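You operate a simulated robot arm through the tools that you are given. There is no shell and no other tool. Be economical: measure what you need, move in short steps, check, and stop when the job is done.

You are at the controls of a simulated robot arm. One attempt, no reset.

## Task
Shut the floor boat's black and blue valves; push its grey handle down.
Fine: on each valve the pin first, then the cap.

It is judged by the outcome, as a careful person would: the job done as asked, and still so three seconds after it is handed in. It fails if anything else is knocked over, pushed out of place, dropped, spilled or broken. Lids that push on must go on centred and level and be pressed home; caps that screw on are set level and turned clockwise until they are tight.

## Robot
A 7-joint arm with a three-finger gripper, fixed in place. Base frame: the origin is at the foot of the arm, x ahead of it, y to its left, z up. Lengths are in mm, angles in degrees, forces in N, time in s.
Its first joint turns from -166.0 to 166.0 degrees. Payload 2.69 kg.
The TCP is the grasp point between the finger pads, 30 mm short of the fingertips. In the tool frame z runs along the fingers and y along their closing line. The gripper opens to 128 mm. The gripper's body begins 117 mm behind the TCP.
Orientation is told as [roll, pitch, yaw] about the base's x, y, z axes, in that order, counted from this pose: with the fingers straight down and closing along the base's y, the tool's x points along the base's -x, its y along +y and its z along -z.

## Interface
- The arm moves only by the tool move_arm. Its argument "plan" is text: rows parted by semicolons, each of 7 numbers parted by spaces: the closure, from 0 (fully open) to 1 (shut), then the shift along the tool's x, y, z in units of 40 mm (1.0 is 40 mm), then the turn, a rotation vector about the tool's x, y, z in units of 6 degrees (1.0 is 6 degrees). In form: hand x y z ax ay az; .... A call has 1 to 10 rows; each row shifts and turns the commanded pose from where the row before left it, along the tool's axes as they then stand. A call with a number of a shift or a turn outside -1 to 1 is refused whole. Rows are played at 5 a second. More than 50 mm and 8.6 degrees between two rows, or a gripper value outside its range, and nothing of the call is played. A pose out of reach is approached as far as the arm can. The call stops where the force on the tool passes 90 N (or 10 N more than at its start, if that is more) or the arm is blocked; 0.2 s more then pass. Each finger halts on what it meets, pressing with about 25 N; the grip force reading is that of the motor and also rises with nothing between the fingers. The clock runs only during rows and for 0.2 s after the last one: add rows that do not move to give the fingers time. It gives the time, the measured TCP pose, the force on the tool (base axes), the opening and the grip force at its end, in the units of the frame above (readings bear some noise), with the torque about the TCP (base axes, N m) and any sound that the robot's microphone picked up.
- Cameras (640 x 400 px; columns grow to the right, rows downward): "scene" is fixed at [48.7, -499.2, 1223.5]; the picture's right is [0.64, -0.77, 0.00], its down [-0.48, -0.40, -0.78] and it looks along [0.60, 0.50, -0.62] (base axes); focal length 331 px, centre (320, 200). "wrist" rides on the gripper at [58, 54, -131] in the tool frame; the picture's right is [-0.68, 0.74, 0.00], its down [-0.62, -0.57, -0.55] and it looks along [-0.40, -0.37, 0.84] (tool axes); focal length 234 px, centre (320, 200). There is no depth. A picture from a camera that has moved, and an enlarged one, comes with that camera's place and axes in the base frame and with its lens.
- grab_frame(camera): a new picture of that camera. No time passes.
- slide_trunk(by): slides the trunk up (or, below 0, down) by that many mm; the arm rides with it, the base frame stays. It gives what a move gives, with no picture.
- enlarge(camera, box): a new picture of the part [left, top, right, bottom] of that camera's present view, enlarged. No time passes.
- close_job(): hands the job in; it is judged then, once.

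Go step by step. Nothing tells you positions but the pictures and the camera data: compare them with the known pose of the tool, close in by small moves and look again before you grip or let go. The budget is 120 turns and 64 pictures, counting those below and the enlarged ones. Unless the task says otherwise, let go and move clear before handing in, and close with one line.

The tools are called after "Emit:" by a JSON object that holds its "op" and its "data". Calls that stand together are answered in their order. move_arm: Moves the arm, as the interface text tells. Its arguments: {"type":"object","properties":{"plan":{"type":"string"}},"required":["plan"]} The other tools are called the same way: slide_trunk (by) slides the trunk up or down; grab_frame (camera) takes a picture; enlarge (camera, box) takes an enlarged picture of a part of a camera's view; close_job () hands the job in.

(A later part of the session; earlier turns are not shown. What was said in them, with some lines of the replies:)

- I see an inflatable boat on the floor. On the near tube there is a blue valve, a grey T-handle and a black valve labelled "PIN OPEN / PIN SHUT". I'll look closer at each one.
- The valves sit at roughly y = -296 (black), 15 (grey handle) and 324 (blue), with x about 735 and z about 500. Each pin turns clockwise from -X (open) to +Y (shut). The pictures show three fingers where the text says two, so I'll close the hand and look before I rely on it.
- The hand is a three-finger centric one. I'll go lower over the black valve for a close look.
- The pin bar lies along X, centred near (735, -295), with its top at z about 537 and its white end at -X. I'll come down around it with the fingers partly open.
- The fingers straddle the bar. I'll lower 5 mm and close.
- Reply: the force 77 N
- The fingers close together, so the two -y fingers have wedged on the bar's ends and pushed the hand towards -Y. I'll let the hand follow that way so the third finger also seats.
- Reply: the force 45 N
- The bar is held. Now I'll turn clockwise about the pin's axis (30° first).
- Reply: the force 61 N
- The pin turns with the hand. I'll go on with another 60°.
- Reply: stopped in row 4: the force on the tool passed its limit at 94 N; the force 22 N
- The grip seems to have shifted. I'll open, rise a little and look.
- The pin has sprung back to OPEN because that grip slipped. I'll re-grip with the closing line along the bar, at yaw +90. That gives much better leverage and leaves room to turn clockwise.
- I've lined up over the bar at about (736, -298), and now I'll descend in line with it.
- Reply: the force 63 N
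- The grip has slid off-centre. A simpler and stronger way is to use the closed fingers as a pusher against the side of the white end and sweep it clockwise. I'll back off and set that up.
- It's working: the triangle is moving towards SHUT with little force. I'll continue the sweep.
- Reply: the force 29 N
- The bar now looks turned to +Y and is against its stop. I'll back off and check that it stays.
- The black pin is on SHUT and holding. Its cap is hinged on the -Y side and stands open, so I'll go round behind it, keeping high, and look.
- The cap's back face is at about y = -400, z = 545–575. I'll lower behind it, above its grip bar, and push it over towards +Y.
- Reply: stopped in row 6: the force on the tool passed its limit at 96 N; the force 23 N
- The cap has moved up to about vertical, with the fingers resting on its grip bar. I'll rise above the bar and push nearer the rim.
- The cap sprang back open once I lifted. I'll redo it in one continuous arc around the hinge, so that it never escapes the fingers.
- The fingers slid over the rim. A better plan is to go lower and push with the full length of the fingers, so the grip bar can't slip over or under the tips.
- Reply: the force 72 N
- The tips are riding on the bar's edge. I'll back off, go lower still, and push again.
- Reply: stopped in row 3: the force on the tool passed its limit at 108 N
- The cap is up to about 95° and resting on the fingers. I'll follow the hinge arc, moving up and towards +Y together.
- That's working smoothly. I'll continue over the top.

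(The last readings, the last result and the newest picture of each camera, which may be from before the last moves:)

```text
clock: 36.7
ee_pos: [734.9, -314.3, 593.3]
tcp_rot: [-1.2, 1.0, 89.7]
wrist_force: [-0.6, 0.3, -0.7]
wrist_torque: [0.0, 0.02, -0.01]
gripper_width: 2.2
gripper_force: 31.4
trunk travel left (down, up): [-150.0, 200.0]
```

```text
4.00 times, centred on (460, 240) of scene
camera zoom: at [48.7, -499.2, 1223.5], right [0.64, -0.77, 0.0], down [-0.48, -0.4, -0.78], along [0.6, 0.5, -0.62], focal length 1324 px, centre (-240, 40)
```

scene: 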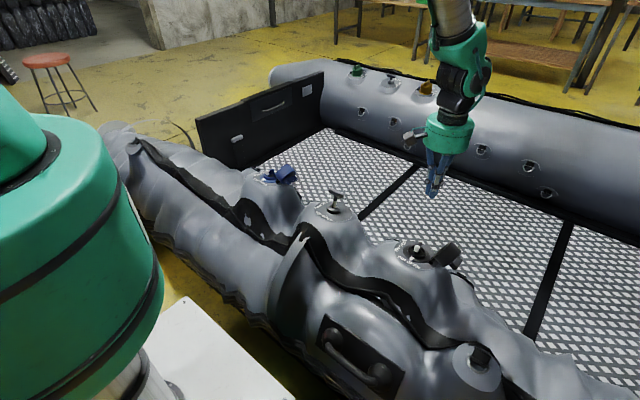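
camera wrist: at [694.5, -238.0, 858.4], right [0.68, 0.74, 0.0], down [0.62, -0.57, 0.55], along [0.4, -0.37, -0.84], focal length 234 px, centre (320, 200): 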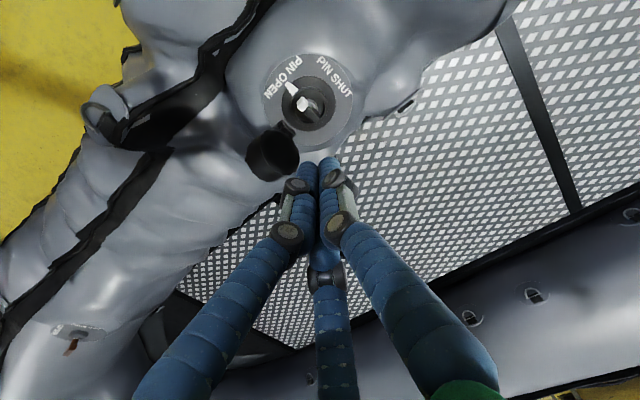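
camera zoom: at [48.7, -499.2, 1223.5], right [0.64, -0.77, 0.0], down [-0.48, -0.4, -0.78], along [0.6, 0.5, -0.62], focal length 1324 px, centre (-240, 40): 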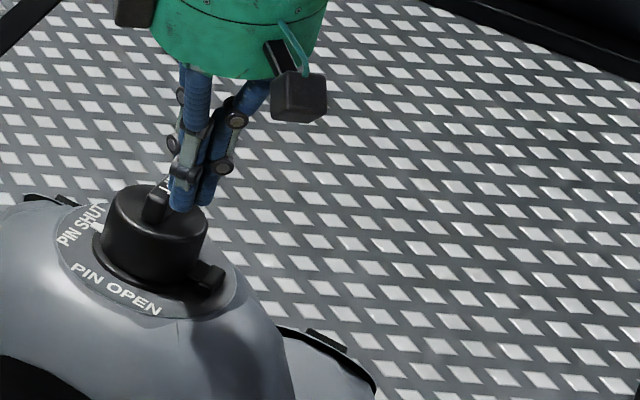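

The cap is down over the valve. I'll rise and look at its seating and markings.

Emit:
{"op": "move_arm", "data": {"plan": "1 0 0 -1 0 0 0;0.6 0.6 0.3 -0.6 0 0 0;0.6 0 0 0 0 0 0"}}

Emit:
{"op": "enlarge", "data": {"camera": "scene", "box": [380, 200, 460, 250]}}

Emit:
{"op": "enlarge", "data": {"camera": "wrist", "box": [200, 60, 440, 210]}}

```text
clock: 37.5
ee_pos: [719.8, -338.2, 659.0]
tcp_rot: [-1.2, 0.8, 89.6]
wrist_force: [-0.6, -0.4, 1.1]
wrist_torque: [0.01, -0.03, 0.02]
gripper_width: 51.2
gripper_force: 0.1
trunk travel left (down, up): [-150.0, 200.0]
```

```text
8.00 times, centred on (420, 225) of scene
camera zoom: at [48.7, -499.2, 1223.5], right [0.64, -0.77, 0.0], down [-0.48, -0.4, -0.78], along [0.6, 0.5, -0.62], focal length 2648 px, centre (-480, 0)
```

zoom: 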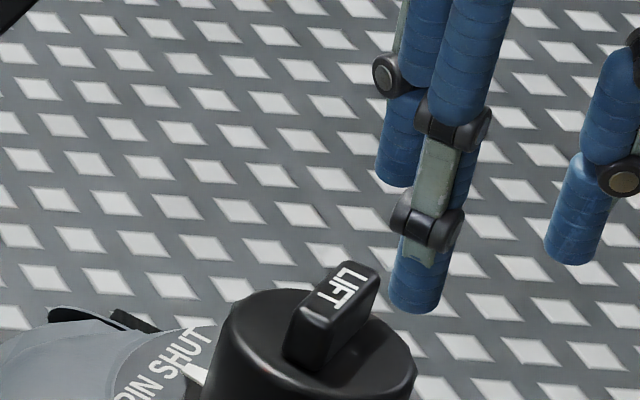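

```text
2.67 times, centred on (320, 135) of wrist
camera zoom: at [662.2, -395.4, 790.4], right [-0.73, 0.68, -0.03], down [0.56, 0.62, 0.55], along [0.39, 0.39, -0.83], focal length 624 px, centre (320, 373)
```

zoom: 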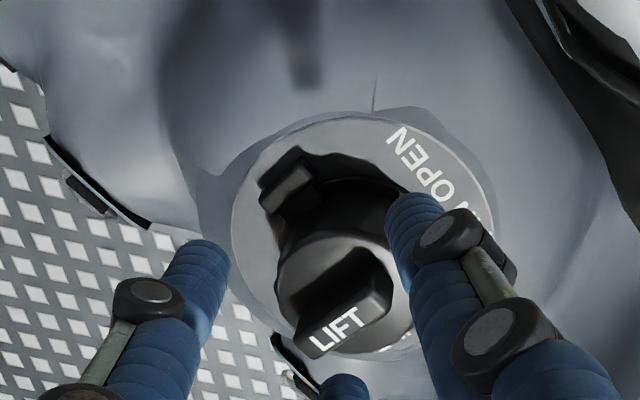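

The cap is a push-on type with a "LIFT" tab. I'll centre over it with the fingers closed and press straight down.

Emit:
{"op": "move_arm", "data": {"plan": "1 -0.5 -0.2 0 0.13 -0.2 0;1 -0.53 -0.18 0 0 0 0;1 0 0 0.6 0 0 0;1 0 0 0.6 0 0 0;1 0 0 0.25 0 0 0;1 0 0 0.1 0 0 0;1 0 0 0.08 0 0 0;1 0 0 0.08 0 0 0;1 0 0 0.06 0 0 0"}}

Emit:
{"op": "enlarge", "data": {"camera": "scene", "box": [380, 200, 460, 250]}}

```text
clock: 39.5
ee_pos: [739.6, -296.1, 590.9]
tcp_rot: [-2.2, -0.2, 89.7]
wrist_force: [-14.4, 9.2, 44.3]
wrist_torque: [-0.01, 0.93, -0.09]
gripper_width: 2.2
gripper_force: 25.5
trunk travel left (down, up): [-150.0, 200.0]
```

```text
8.00 times, centred on (420, 225) of scene
camera zoom: at [48.7, -499.2, 1223.5], right [0.64, -0.77, 0.0], down [-0.48, -0.4, -0.78], along [0.6, 0.5, -0.62], focal length 2648 px, centre (-480, 0)
```

zoom: 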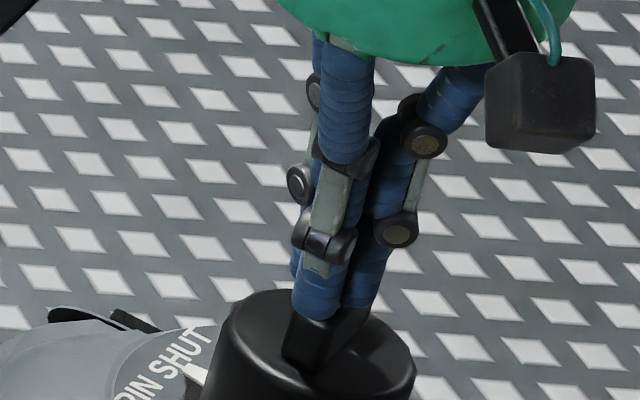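

It's in contact at 44 N. I'll press harder.

Emit:
{"op": "move_arm", "data": {"plan": "1 0 0.05 0.06 0 0.35 0;1 0 0 0.06 0 0 0;1 0 0 0.06 0 0 0;1 0 0 0.06 0 0 0;1 0 0 0.05 0 0 0;1 0 0 0.05 0 0 0"}}

Emit:
{"op": "enlarge", "data": {"camera": "scene", "box": [380, 210, 460, 260]}}

```text
clock: 40.1
ee_pos: [739.9, -295.4, 589.8]
tcp_rot: [-2.3, 1.9, 89.7]
wrist_force: [-23.8, 9.6, 50.9]
wrist_torque: [0.52, 1.39, -0.02]
gripper_width: 2.4
gripper_force: 24.9
trunk travel left (down, up): [-150.0, 200.0]
stopped in row 2: the force on the tool passed its limit at 95 N (the readings are from after the stop); the commanded pose is now the measured one
```

```text
8.00 times, centred on (420, 235) of scene
camera zoom: at [48.7, -499.2, 1223.5], right [0.64, -0.77, 0.0], down [-0.48, -0.4, -0.78], along [0.6, 0.5, -0.62], focal length 2648 px, centre (-480, -80)
```

zoom: 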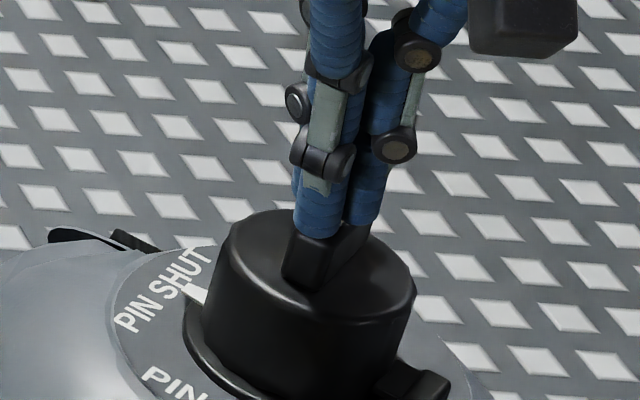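

Emit:
{"op": "move_arm", "data": {"plan": "1 0 0 -0.5 -0.38 -0.32 0;1 0.7 0.5 -1 0 0 0;1 0.7 0.5 -0.5 0 0 0;1 0 0 0 0 0 0"}}

Emit:
{"op": "enlarge", "data": {"camera": "scene", "box": [380, 210, 460, 260]}}

Emit:
{"op": "enlarge", "data": {"camera": "wrist", "box": [200, 60, 440, 210]}}

```text
refused: row 2 steps farther than a row can; nothing moved
```

```text
8.00 times, centred on (420, 235) of scene
camera zoom: at [48.7, -499.2, 1223.5], right [0.64, -0.77, 0.0], down [-0.48, -0.4, -0.78], along [0.6, 0.5, -0.62], focal length 2648 px, centre (-480, -80)
```

zoom: 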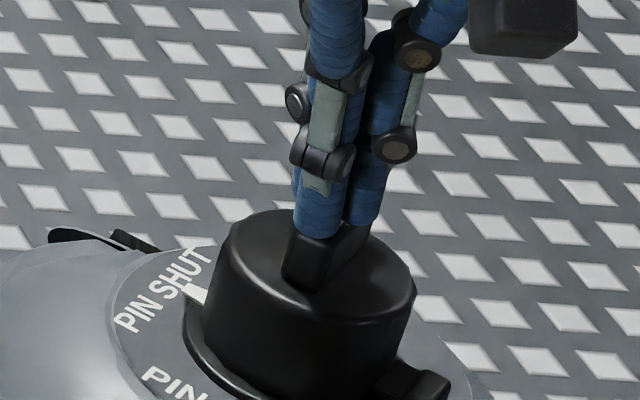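

```text
2.67 times, centred on (320, 135) of wrist
camera zoom: at [680.7, -349.8, 721.4], right [-0.73, 0.68, -0.05], down [0.55, 0.63, 0.55], along [0.41, 0.37, -0.83], focal length 624 px, centre (320, 373)
```

zoom: 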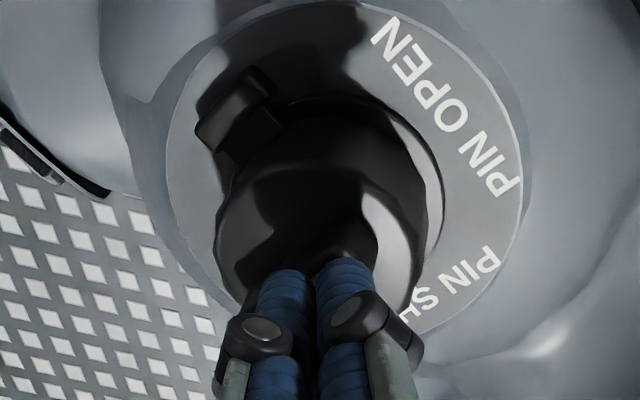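

I'll level the hand, press once more until the force limit, then lift clear and check.

Emit:
{"op": "move_arm", "data": {"plan": "1 0 0.1 -0.4 -0.38 -0.32 0;1 0 0 0 0 0 0;1 0 0 0.3 0 0 0;1 0 0 0.15 0 0 0;1 0 0 0.1 0 0 0;1 0 0 0.1 0 0 0;1 0 0 0.1 0 0 0"}}

Emit:
{"op": "move_arm", "data": {"plan": "1 0 0 -0.6 0 0 0;1 0 0 -0.9 0 0 0;1 0.6 0.5 -0.3 0 0 0;1 0.6 0.5 0 0 0 0;1 0 0 0 0 0 0"}}

Emit:
{"op": "enlarge", "data": {"camera": "scene", "box": [370, 200, 470, 262]}}

```text
clock: 41.3
ee_pos: [737.2, -295.4, 589.9]
tcp_rot: [0.0, 0.0, 89.8]
wrist_force: [-24.2, 9.4, 54.4]
wrist_torque: [-0.17, 1.32, -0.18]
gripper_width: 2.1
gripper_force: 24.6
trunk travel left (down, up): [-150.0, 200.0]
stopped in row 5: the force on the tool passed its limit at 99 N (the readings are from after the stop); the commanded pose is now the measured one
```

```text
clock: 42.5
ee_pos: [698.6, -343.2, 656.6]
tcp_rot: [0.1, -0.1, 89.7]
wrist_force: [-0.6, -1.1, -0.2]
wrist_torque: [0.05, -0.04, 0.01]
gripper_width: 2.2
gripper_force: 24.8
trunk travel left (down, up): [-150.0, 200.0]
```

```text
6.40 times, centred on (420, 231) of scene
camera zoom: at [48.7, -499.2, 1223.5], right [0.64, -0.77, 0.0], down [-0.48, -0.4, -0.78], along [0.6, 0.5, -0.62], focal length 2118 px, centre (-320, 2)
```

zoom: 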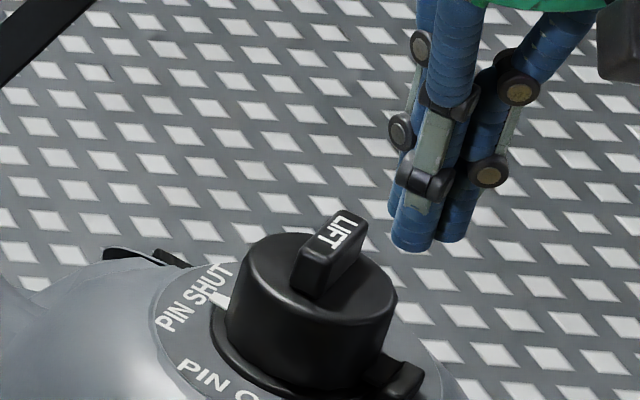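

The black cap is closed, level and pressed on. Next is the grey handle, so I'll travel over and look down at it.

Emit:
{"op": "move_arm", "data": {"plan": "1 -1 0 -0.4 0 0 0;1 -1 0 0 0 0 0;1 -1 0 0 0 0 0;1 -1 0 0 0 0 0;1 -1 0 0 0 0 0;1 -1 0 0 0 0 0;1 -1 0 0 0 0 0;1 -1 -0.5 0 0 0 0;1 -0.7 -0.4 0 0 0 0;1 0 0 0 0 0 0"}}

Emit:
{"op": "grab_frame", "data": {"camera": "wrist"}}

Emit:
{"op": "enlarge", "data": {"camera": "scene", "box": [230, 150, 390, 250]}}

```text
clock: 44.7
ee_pos: [735.1, 5.5, 673.5]
tcp_rot: [0.1, -0.1, 89.7]
wrist_force: [-0.4, -0.1, -0.4]
wrist_torque: [-0.02, -0.01, 0.01]
gripper_width: 2.2
gripper_force: 25.1
trunk travel left (down, up): [-150.0, 200.0]
```

```text
16 pictures are left
camera wrist: at [682.0, -53.0, 805.4], right [-0.73, 0.68, 0.0], down [0.57, 0.61, 0.55], along [0.37, 0.4, -0.84], focal length 234 px, centre (320, 200)
```

wrist: 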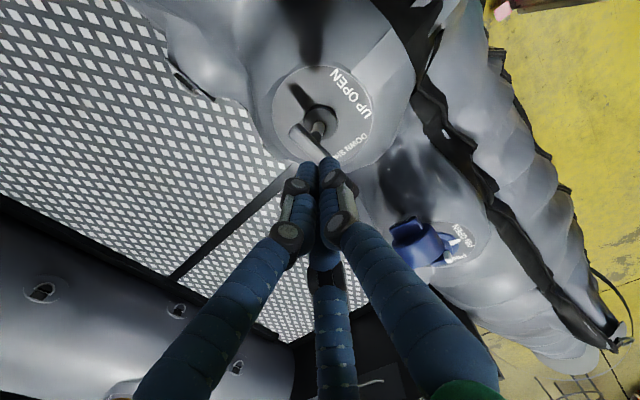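

```text
4.00 times, centred on (310, 200) of scene
camera zoom: at [48.7, -499.2, 1223.5], right [0.64, -0.77, 0.0], down [-0.48, -0.4, -0.78], along [0.6, 0.5, -0.62], focal length 1324 px, centre (360, 200)
```

zoom: 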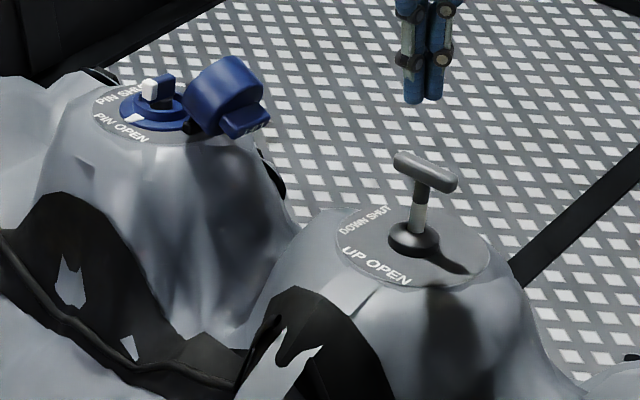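

The grey handle's T-bar lies along Y, centred under the tool at about (734, 5), with its top at z about 577. I'll press straight down on it.

Emit:
{"op": "move_arm", "data": {"plan": "1 0.02 0.02 0.8 0 0 0;1 0 0 0.7 0 0 0;1 0 0 0.3 0 0 0;1 0 0 0.3 0 0 0;1 0 0 0.3 0 0 0;1 0 0 0.3 0 0 0;1 0 0 0.3 0 0 0;1 0 0 0.3 0 0 0"}}

Emit:
{"op": "enlarge", "data": {"camera": "scene", "box": [290, 150, 390, 212]}}

```text
clock: 46.2
ee_pos: [737.5, 4.3, 571.7]
tcp_rot: [-0.1, -0.1, 89.8]
wrist_force: [-24.5, -0.8, 59.8]
wrist_torque: [-0.08, 0.55, -0.02]
gripper_width: 1.8
gripper_force: 25.0
trunk travel left (down, up): [-150.0, 200.0]
stopped in row 7: the force on the tool passed its limit at 121 N (the readings are from after the stop); the commanded pose is now the measured one
```

```text
6.40 times, centred on (340, 181) of scene
camera zoom: at [48.7, -499.2, 1223.5], right [0.64, -0.77, 0.0], down [-0.48, -0.4, -0.78], along [0.6, 0.5, -0.62], focal length 2118 px, centre (192, 322)
```

zoom: 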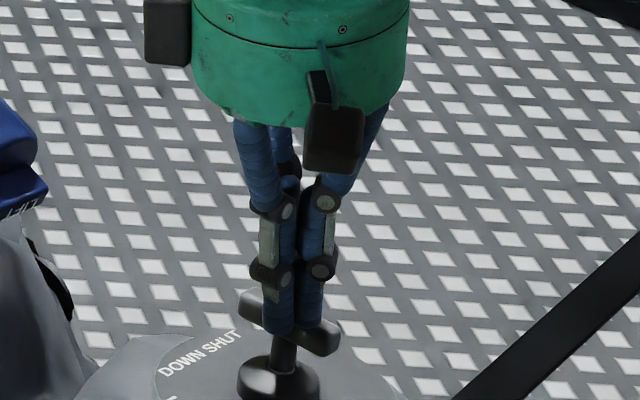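

It moved down about 35 mm and hit something hard. I'll lift and check.

Emit:
{"op": "move_arm", "data": {"plan": "1 0 0 -0.8 0 0 0;1 0 0 -1 0 0 0;1 0 0 -1 0 0 0;1 0 0 0 0 0 0"}}

Emit:
{"op": "enlarge", "data": {"camera": "scene", "box": [230, 150, 390, 250]}}

```text
clock: 47.2
ee_pos: [737.3, 4.2, 679.5]
tcp_rot: [0.2, -0.1, 89.8]
wrist_force: [-0.8, 1.0, -0.6]
wrist_torque: [-0.01, -0.02, -0.03]
gripper_width: 2.0
gripper_force: 24.6
trunk travel left (down, up): [-150.0, 200.0]
```

```text
4.00 times, centred on (310, 200) of scene
camera zoom: at [48.7, -499.2, 1223.5], right [0.64, -0.77, 0.0], down [-0.48, -0.4, -0.78], along [0.6, 0.5, -0.62], focal length 1324 px, centre (360, 200)
```

zoom: 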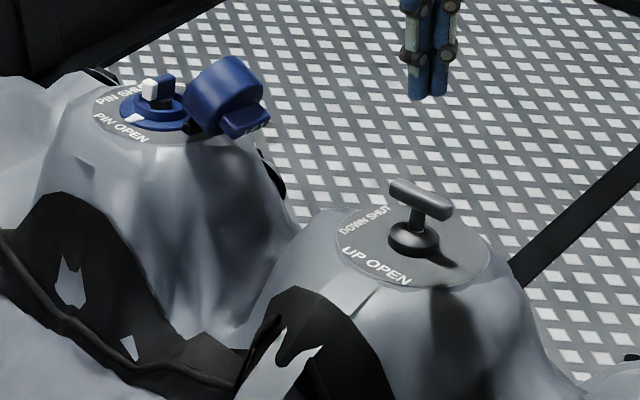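

The handle is fully down and stays there. On to the blue valve.

Emit:
{"op": "move_arm", "data": {"plan": "1 -1 0.4 0 0 0 0;1 -1 0.4 0 0 0 0;1 -1 0 0 0 0 0;1 -1 0 0 0 0 0;1 -1 0 0 0 0 0;1 -1 0 0 0 0 0;1 -1 0 0 0 0 0;1 -0.15 0 0.3 0 0 0;1 0 0 0 0 0 0"}}

Emit:
{"op": "enlarge", "data": {"camera": "wrist", "box": [160, 20, 480, 220]}}

Emit:
{"op": "enlarge", "data": {"camera": "scene", "box": [230, 140, 330, 202]}}

```text
clock: 49.2
ee_pos: [706.9, 290.5, 665.1]
tcp_rot: [0.2, -0.1, 89.7]
wrist_force: [0.4, -0.2, -0.2]
wrist_torque: [-0.03, 0.02, 0.05]
gripper_width: 2.2
gripper_force: 24.5
trunk travel left (down, up): [-150.0, 200.0]
```

```text
2.00 times, centred on (320, 120) of wrist
camera zoom: at [653.2, 231.3, 796.9], right [-0.73, 0.68, 0.0], down [0.57, 0.61, 0.55], along [0.37, 0.4, -0.84], focal length 468 px, centre (320, 360)
```

zoom: 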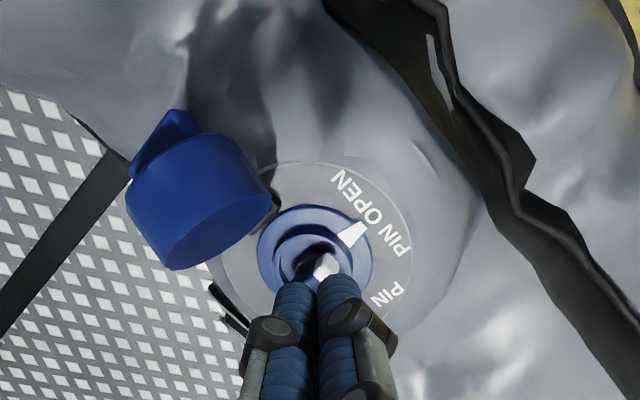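

```text
6.40 times, centred on (280, 171) of scene
camera zoom: at [48.7, -499.2, 1223.5], right [0.64, -0.77, 0.0], down [-0.48, -0.4, -0.78], along [0.6, 0.5, -0.62], focal length 2118 px, centre (576, 386)
```

zoom: 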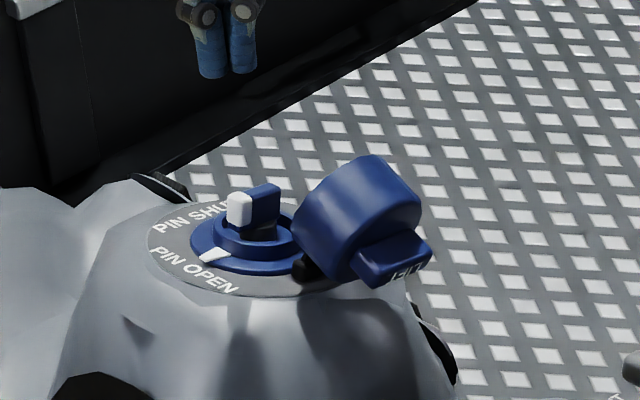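

I estimate the blue valve to be the black one shifted by about (-4, +610, +2), with the same layout. I'll use the same pusher approach, going down beside the bar and sweeping clockwise.

Emit:
{"op": "move_arm", "data": {"plan": "1 0.03 -0.31 0.9 0 0 0;1 0 0 0.9 0 0 0;1 0 0 0.5 0 0 0;1 0 0 0.42 0 0 0;1 0 0 0 0 0 0"}}

Emit:
{"op": "enlarge", "data": {"camera": "scene", "box": [230, 140, 330, 202]}}

```text
clock: 50.4
ee_pos: [718.6, 287.3, 558.0]
tcp_rot: [0.1, -0.1, 89.7]
wrist_force: [-0.4, -0.3, -0.6]
wrist_torque: [0.02, 0.0, 0.0]
gripper_width: 2.3
gripper_force: 25.1
trunk travel left (down, up): [-150.0, 200.0]
```

```text
6.40 times, centred on (280, 171) of scene
camera zoom: at [48.7, -499.2, 1223.5], right [0.64, -0.77, 0.0], down [-0.48, -0.4, -0.78], along [0.6, 0.5, -0.62], focal length 2118 px, centre (576, 386)
```

zoom: 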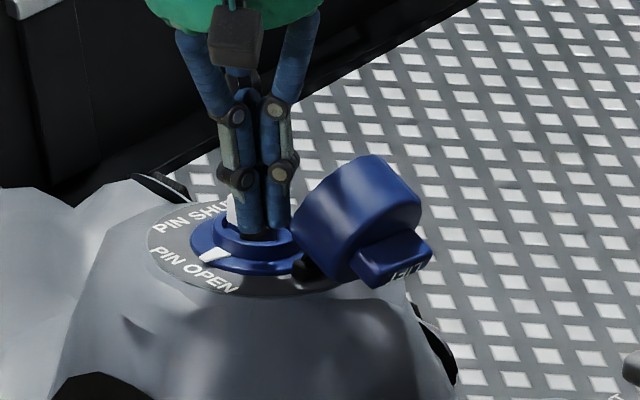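

The fingers are placed between the bar and the cap. I'll sweep now.

Emit:
{"op": "move_arm", "data": {"plan": "1 -0.08 0.1 0.05 0 0 0;1 -0.08 0.1 0 0 0 0;1 -0.1 0.055 0 0 0 0;1 -0.1 0.055 0 0 0 0;1 -0.11 0.02 0 0 0 0;1 -0.11 0.02 0 0 0 0;1 -0.11 -0.02 0 0 0 0;1 -0.11 -0.03 0 0 0 0"}}

Emit:
{"op": "move_arm", "data": {"plan": "1 -0.09 -0.06 0 0 0 0;1 -0.09 -0.08 0 0 0 0;1 -0.07 -0.09 0 0 0 0;1 -0.06 -0.1 0 0 0 0;1 -0.05 -0.1 0 0 0 0"}}

Emit:
{"op": "enlarge", "data": {"camera": "scene", "box": [230, 140, 330, 202]}}

```text
clock: 52.2
ee_pos: [707.8, 320.2, 556.9]
tcp_rot: [0.1, -0.1, 89.7]
wrist_force: [0.8, 0.1, 0.3]
wrist_torque: [-0.03, 0.0, -0.01]
gripper_width: 2.3
gripper_force: 25.3
trunk travel left (down, up): [-150.0, 200.0]
```

```text
clock: 53.3
ee_pos: [710.5, 334.5, 552.6]
tcp_rot: [1.0, 0.2, 89.8]
wrist_force: [-12.2, 3.2, 7.3]
wrist_torque: [-0.02, 0.25, -0.06]
gripper_width: 2.1
gripper_force: 25.6
trunk travel left (down, up): [-150.0, 200.0]
stopped in row 5: the force on the tool passed its limit at 97 N (the readings are from after the stop); the commanded pose is now the measured one
```

```text
6.40 times, centred on (280, 171) of scene
camera zoom: at [48.7, -499.2, 1223.5], right [0.64, -0.77, 0.0], down [-0.48, -0.4, -0.78], along [0.6, 0.5, -0.62], focal length 2118 px, centre (576, 386)
```

zoom: 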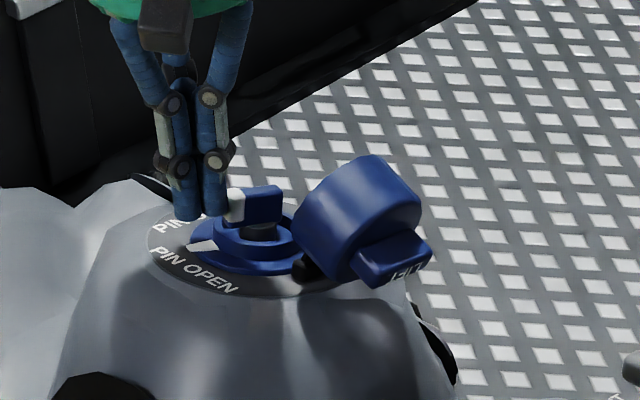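

The pusher slipped off the bar's end partway through. I'll step round to the bar's trailing side and finish the turn closer to the axis.

Emit:
{"op": "move_arm", "data": {"plan": "1 0 0.4 0 0 0 0;1 0.42 0 0 0 0 0;1 0.42 0 0 0 0 0;1 -0.08 -0.25 0 0 0 0;1 -0.11 -0.11 0 0 0 0;1 -0.15 -0.075 0 0 0 0;1 -0.15 -0.05 0 0 0 0;1 -0.1 -0.075 0 0 0 0;1 -0.05 -0.1 0 0 0 0;1 -0.02 -0.1 0 0 0 0"}}

Emit:
{"op": "enlarge", "data": {"camera": "scene", "box": [230, 140, 330, 202]}}

```text
clock: 55.5
ee_pos: [725.5, 325.6, 552.6]
tcp_rot: [1.1, 0.3, 89.8]
wrist_force: [-19.4, 6.4, 11.2]
wrist_torque: [0.21, 0.41, 0.23]
gripper_width: 2.1
gripper_force: 25.4
trunk travel left (down, up): [-150.0, 200.0]
```

```text
6.40 times, centred on (280, 171) of scene
camera zoom: at [48.7, -499.2, 1223.5], right [0.64, -0.77, 0.0], down [-0.48, -0.4, -0.78], along [0.6, 0.5, -0.62], focal length 2118 px, centre (576, 386)
```

zoom: 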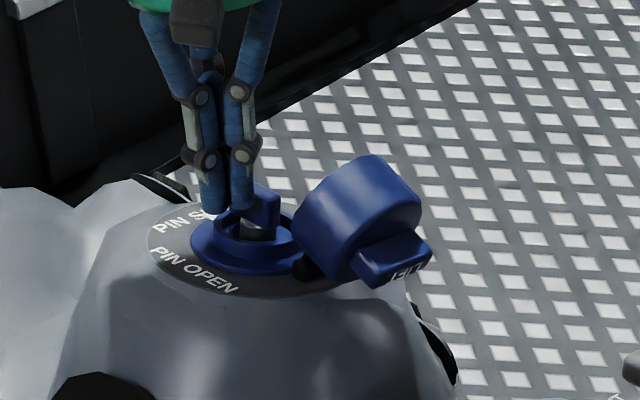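

Emit:
{"op": "move_arm", "data": {"plan": "1 0 -0.08 0 0 0 0;1 0 -0.05 0 0 0 0;1 0 0.3 0 0 0 0;1 0 0.4 0 0 0 0;1 0 0.3 -0.5 0 0 0;1 0 0 -1 0 0 0;1 0 0 -1 0 0 0"}}

Emit:
{"op": "enlarge", "data": {"camera": "scene", "box": [230, 140, 330, 202]}}

```text
clock: 57.1
ee_pos: [693.7, 327.6, 651.6]
tcp_rot: [0.9, 0.3, 89.8]
wrist_force: [-0.2, -0.4, -0.5]
wrist_torque: [0.02, -0.05, -0.01]
gripper_width: 2.4
gripper_force: 25.1
trunk travel left (down, up): [-150.0, 200.0]
```

```text
6.40 times, centred on (280, 171) of scene
camera zoom: at [48.7, -499.2, 1223.5], right [0.64, -0.77, 0.0], down [-0.48, -0.4, -0.78], along [0.6, 0.5, -0.62], focal length 2118 px, centre (576, 386)
```

zoom: 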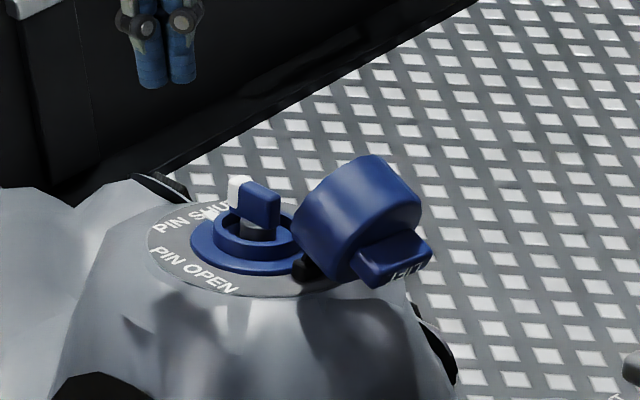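

The blue pin is on SHUT. Now for its cap: I'll go round high, drop behind it, and use the same arc that worked on the black one.

Emit:
{"op": "move_arm", "data": {"plan": "1 0.9 -0.4 -0.2 0.15 -0.05 0;1 1 -0.4 0 0 0 0;1 1 0 0 0 0 0;1 1 0 0 0 0 0;1 0.1 0 0.8 0 0 0;1 0 0 1 0 0 0;1 0 0 1 0 0 0;1 0 0 0 0 0 0"}}

Emit:
{"op": "enlarge", "data": {"camera": "scene", "box": [230, 140, 350, 215]}}

```text
clock: 58.9
ee_pos: [726.9, 165.1, 547.0]
tcp_rot: [0.0, -0.2, 89.8]
wrist_force: [0.8, 0.4, -0.2]
wrist_torque: [-0.04, 0.01, 0.0]
gripper_width: 2.4
gripper_force: 24.7
trunk travel left (down, up): [-150.0, 200.0]
```

```text
5.33 times, centred on (290, 178) of scene
camera zoom: at [48.7, -499.2, 1223.5], right [0.64, -0.77, 0.0], down [-0.48, -0.4, -0.78], along [0.6, 0.5, -0.62], focal length 1765 px, centre (480, 320)
```

zoom: 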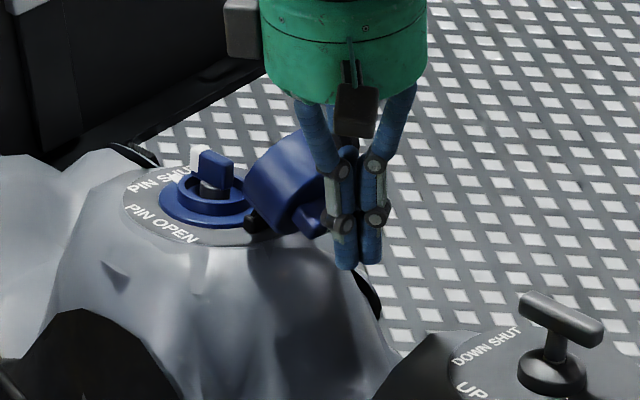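

Emit:
{"op": "move_arm", "data": {"plan": "1 -0.25 -0.05 0 0 0 0;1 -0.15 -0.05 -0.05 0 0 0;1 -0.12 0 -0.12 0 0 0;1 -0.12 0 -0.15 0 0 0;1 -0.14 0 -0.16 0 0 0;1 -0.15 0 -0.15 0 0 0;1 -0.17 0 -0.15 0 0 0"}}

Emit:
{"op": "enlarge", "data": {"camera": "scene", "box": [230, 140, 350, 215]}}

```text
clock: 60.5
ee_pos: [728.6, 210.9, 579.6]
tcp_rot: [0.0, -0.1, 89.8]
wrist_force: [-0.6, -0.9, 0.3]
wrist_torque: [-0.04, -0.02, 0.01]
gripper_width: 2.2
gripper_force: 25.0
trunk travel left (down, up): [-150.0, 200.0]
```

```text
5.33 times, centred on (290, 178) of scene
camera zoom: at [48.7, -499.2, 1223.5], right [0.64, -0.77, 0.0], down [-0.48, -0.4, -0.78], along [0.6, 0.5, -0.62], focal length 1765 px, centre (480, 320)
```

zoom: 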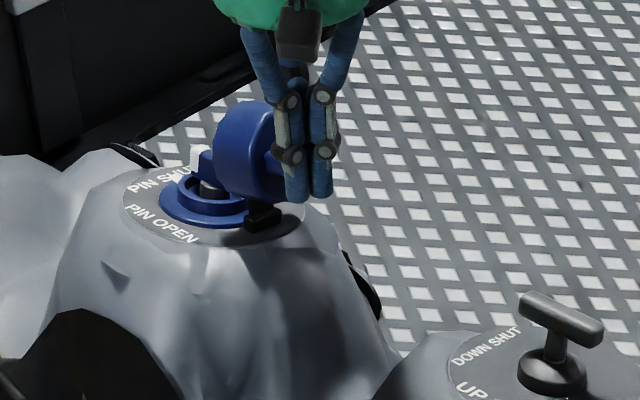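

The cap is at about 75° and following well. I'll carry on over the top.

Emit:
{"op": "move_arm", "data": {"plan": "1 -0.2 0 -0.1 0 0 0;1 -0.2 0 -0.08 0 0 0;1 -0.22 0 -0.08 0 0 0;1 -0.22 0 -0.06 0 0 0;1 -0.22 0 -0.06 0 0 0;1 -0.25 0 -0.05 0 0 0;1 -0.25 0 -0.03 0 0 0;1 -0.25 0 0 0 0 0;1 -0.25 0 0 0 0 0"}}

Emit:
{"op": "enlarge", "data": {"camera": "scene", "box": [230, 140, 350, 215]}}

```text
clock: 62.5
ee_pos: [728.7, 293.0, 598.0]
tcp_rot: [0.1, -0.1, 89.7]
wrist_force: [-0.3, -1.0, 0.6]
wrist_torque: [0.03, 0.01, -0.02]
gripper_width: 2.0
gripper_force: 25.6
trunk travel left (down, up): [-150.0, 200.0]
```

```text
5.33 times, centred on (290, 178) of scene
camera zoom: at [48.7, -499.2, 1223.5], right [0.64, -0.77, 0.0], down [-0.48, -0.4, -0.78], along [0.6, 0.5, -0.62], focal length 1765 px, centre (480, 320)
```

zoom: 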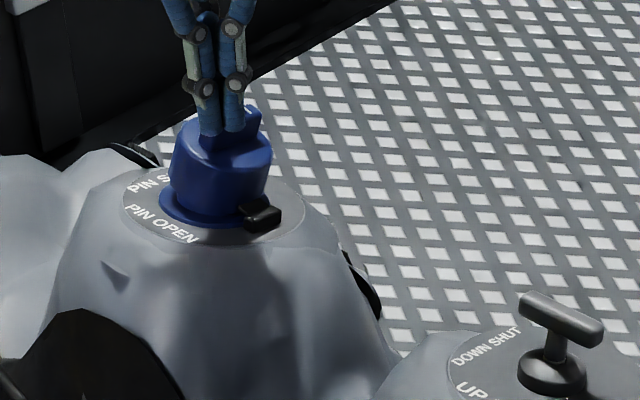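

The blue cap is down. I'll rise, centre over its tab and press home.

Emit:
{"op": "move_arm", "data": {"plan": "1 0 0 -0.6 0 0 0;1 -0.5 -0.07 0 0 0 0;1 0 0 0.35 0 0 0;1 0 0 0.3 0 0 0;1 0 0 0.12 0 0 0;1 0 0 0.1 0 0 0;1 0 0 0.1 0 0 0;1 0 0 0.1 0 0 0;1 0 0 0.1 0 0 0;1 0 0 0.1 0 0 0"}}

```text
clock: 64.7
ee_pos: [732.3, 312.7, 571.7]
tcp_rot: [0.0, 0.0, 89.7]
wrist_force: [0.4, 0.5, 0.5]
wrist_torque: [0.0, 0.01, -0.01]
gripper_width: 2.2
gripper_force: 25.0
trunk travel left (down, up): [-150.0, 200.0]
```

Emit:
{"op": "enlarge", "data": {"camera": "scene", "box": [230, 140, 330, 202]}}

```text
6.40 times, centred on (280, 171) of scene
camera zoom: at [48.7, -499.2, 1223.5], right [0.64, -0.77, 0.0], down [-0.48, -0.4, -0.78], along [0.6, 0.5, -0.62], focal length 2118 px, centre (576, 386)
```

zoom: 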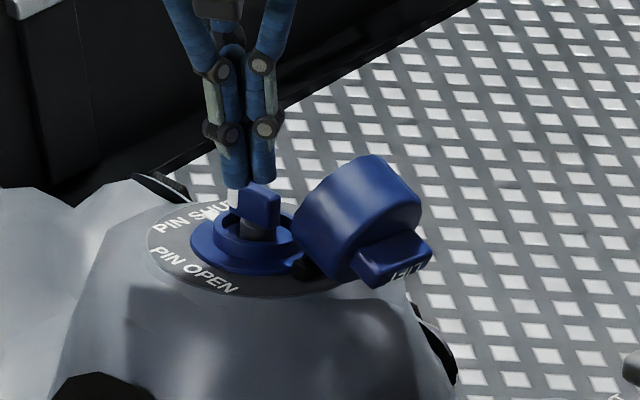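

The blue cap sprang back when I lifted, because it wasn't latched yet. I'll repeat the arc and this time press down before letting go.

Emit:
{"op": "move_arm", "data": {"plan": "1 0 0 -0.9 0 0 0;1 0 0 -0.9 0 0 0;1 0.5 0.13 -0.5 0 0 0;1 1 0 0 0 0 0;1 1 0 0 0 0 0;1 1 0 0 0 0 0;1 0.19 0 0.9 0 0 0;1 0 0 1 0 0 0;1 0 0 1 0 0 0;1 0 0 0 0 0 0"}}

```text
clock: 66.9
ee_pos: [727.4, 166.3, 548.0]
tcp_rot: [0.0, -0.1, 89.8]
wrist_force: [0.4, 0.5, 0.0]
wrist_torque: [0.01, 0.02, 0.02]
gripper_width: 2.4
gripper_force: 25.1
trunk travel left (down, up): [-150.0, 200.0]
```

Emit:
{"op": "move_arm", "data": {"plan": "1 -0.25 -0.05 0 0 0 0;1 -0.15 -0.05 -0.05 0 0 0;1 -0.12 0 -0.12 0 0 0;1 -0.12 0 -0.15 0 0 0;1 -0.14 0 -0.16 0 0 0;1 -0.15 0 -0.15 0 0 0;1 -0.17 0 -0.15 0 0 0"}}

Emit:
{"op": "move_arm", "data": {"plan": "1 -0.2 0 -0.1 0 0 0;1 -0.2 0 -0.08 0 0 0;1 -0.22 0 -0.08 0 0 0;1 -0.22 0 -0.06 0 0 0;1 -0.22 0 -0.06 0 0 0;1 -0.25 0 -0.05 0 0 0;1 -0.25 0 -0.03 0 0 0;1 -0.25 0 0 0 0 0;1 -0.25 0 0 0 0 0"}}

Emit:
{"op": "move_arm", "data": {"plan": "1 -0.1 -0.05 0.1 0 0 0;1 0 0 0.15 0 0 0;1 0 0 0.15 0 0 0;1 0 0 0.12 0 0 0;1 0 0 0.12 0 0 0;1 0 0 0.1 0 0 0;1 0 0 0.1 0 0 0;1 0 0 0.1 0 0 0;1 0 0 0.1 0 0 0"}}

```text
clock: 68.5
ee_pos: [731.4, 209.6, 577.8]
tcp_rot: [-0.1, -0.2, 89.8]
wrist_force: [-0.6, -1.0, 0.0]
wrist_torque: [0.01, 0.02, 0.0]
gripper_width: 2.2
gripper_force: 25.2
trunk travel left (down, up): [-150.0, 200.0]
```

```text
clock: 70.5
ee_pos: [731.5, 291.8, 596.0]
tcp_rot: [0.0, -0.1, 89.8]
wrist_force: [0.5, 0.6, 0.2]
wrist_torque: [0.05, 0.03, 0.04]
gripper_width: 2.5
gripper_force: 25.1
trunk travel left (down, up): [-150.0, 200.0]
```

```text
clock: 72.3
ee_pos: [734.9, 293.3, 566.8]
tcp_rot: [-0.2, -0.1, 89.7]
wrist_force: [-23.8, -18.8, 54.1]
wrist_torque: [-0.12, 1.42, 0.13]
gripper_width: 5.9
gripper_force: 31.7
trunk travel left (down, up): [-150.0, 200.0]
stopped in row 8: the force on the tool passed its limit at 97 N (the readings are from after the stop); the commanded pose is now the measured one
```

It's pressed to the limit at the hinge side. Now I'll press centred on the tab.

Emit:
{"op": "move_arm", "data": {"plan": "1 0 0 -0.6 0 0 0;1 0 0 -0.6 0 0 0;1 -0.5 0.08 0 0 0 0;1 0 0 0.3 0 0 0;1 0 0 0.15 0 0 0;1 0 0 0.12 0 0 0;1 0 0 0.1 0 0 0;1 0 0 0.1 0 0 0;1 0 0 0.1 0 0 0;1 0 0 0.1 0 0 0"}}

```text
clock: 74.2
ee_pos: [734.1, 316.3, 587.2]
tcp_rot: [-0.4, -0.3, 89.8]
wrist_force: [-21.9, -10.7, 50.2]
wrist_torque: [-0.65, 0.95, -0.05]
gripper_width: 2.4
gripper_force: 31.4
trunk travel left (down, up): [-150.0, 200.0]
stopped in row 9: the force on the tool passed its limit at 98 N (the readings are from after the stop); the commanded pose is now the measured one
```

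It made contact on the tab at the expected height and was pressed with about 98 N. I'll lift clear and check everything.

Emit:
{"op": "move_arm", "data": {"plan": "1 0 0 -0.6 0 0 0;1 0 0 -1 0 0 0;1 0 0 -1 0 0 0;1 0 0 -1 0 0 0;1 0 0.7 -0.8 0 0 0;1 0 0.9 0 0 0 0;1 0 0.9 0 0 0 0;1 0 0 0 0 0 0"}}

Emit:
{"op": "enlarge", "data": {"camera": "scene", "box": [220, 130, 476, 290]}}

```text
clock: 76.0
ee_pos: [633.8, 316.6, 759.1]
tcp_rot: [-0.1, -0.2, 89.7]
wrist_force: [-0.1, 0.3, 0.1]
wrist_torque: [-0.01, 0.0, -0.01]
gripper_width: 2.0
gripper_force: 31.7
trunk travel left (down, up): [-150.0, 200.0]
```

```text
2.50 times, centred on (348, 210) of scene
camera zoom: at [48.7, -499.2, 1223.5], right [0.64, -0.77, 0.0], down [-0.48, -0.4, -0.78], along [0.6, 0.5, -0.62], focal length 827 px, centre (250, 175)
```

zoom: 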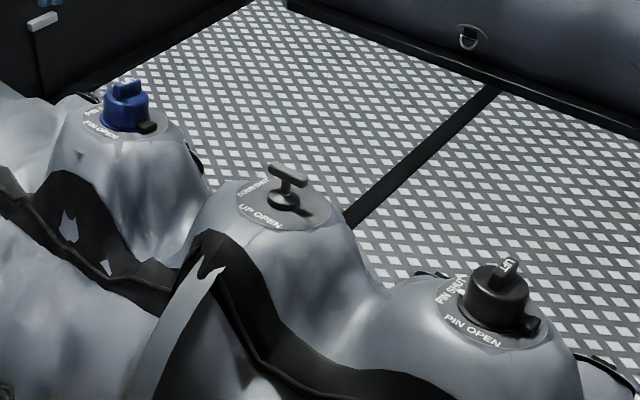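

Emit:
{"op": "enlarge", "data": {"camera": "scene", "box": [240, 148, 304, 188]}}

Emit:
{"op": "enlarge", "data": {"camera": "scene", "box": [386, 222, 450, 272]}}

```text
10.00 times, centred on (272, 168) of scene
camera zoom: at [48.7, -499.2, 1223.5], right [0.64, -0.77, 0.0], down [-0.48, -0.4, -0.78], along [0.6, 0.5, -0.62], focal length 3310 px, centre (800, 520)
```

zoom: 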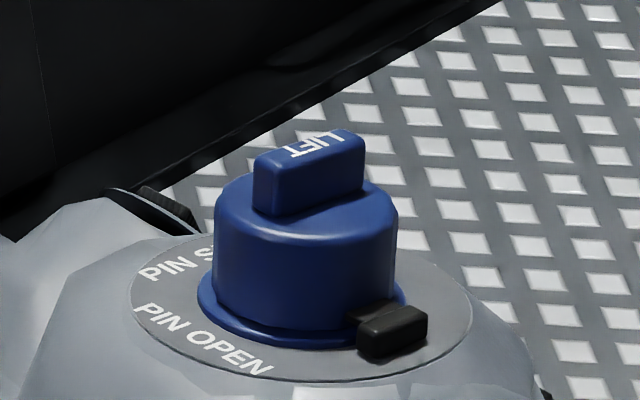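

```text
8.00 times, centred on (418, 247) of scene
camera zoom: at [48.7, -499.2, 1223.5], right [0.64, -0.77, 0.0], down [-0.48, -0.4, -0.78], along [0.6, 0.5, -0.62], focal length 2648 px, centre (-464, -176)
```

zoom: 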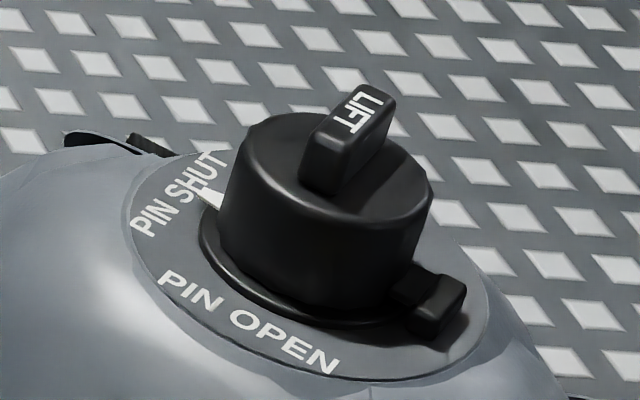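

Both caps sit level on their collars with the pins on SHUT, the grey handle is down, and the arm is clear. I'm handing in.

Emit:
{"op": "close_job", "data": {}}

```text
The job is handed in.
```

The job is handed in: the black and blue valves are shut, each pin turned first and then its cap pressed home, and the grey handle is down. In the last pictures both caps were level with nothing else disturbed, though I heard no click when pressing them (about 98 N each).
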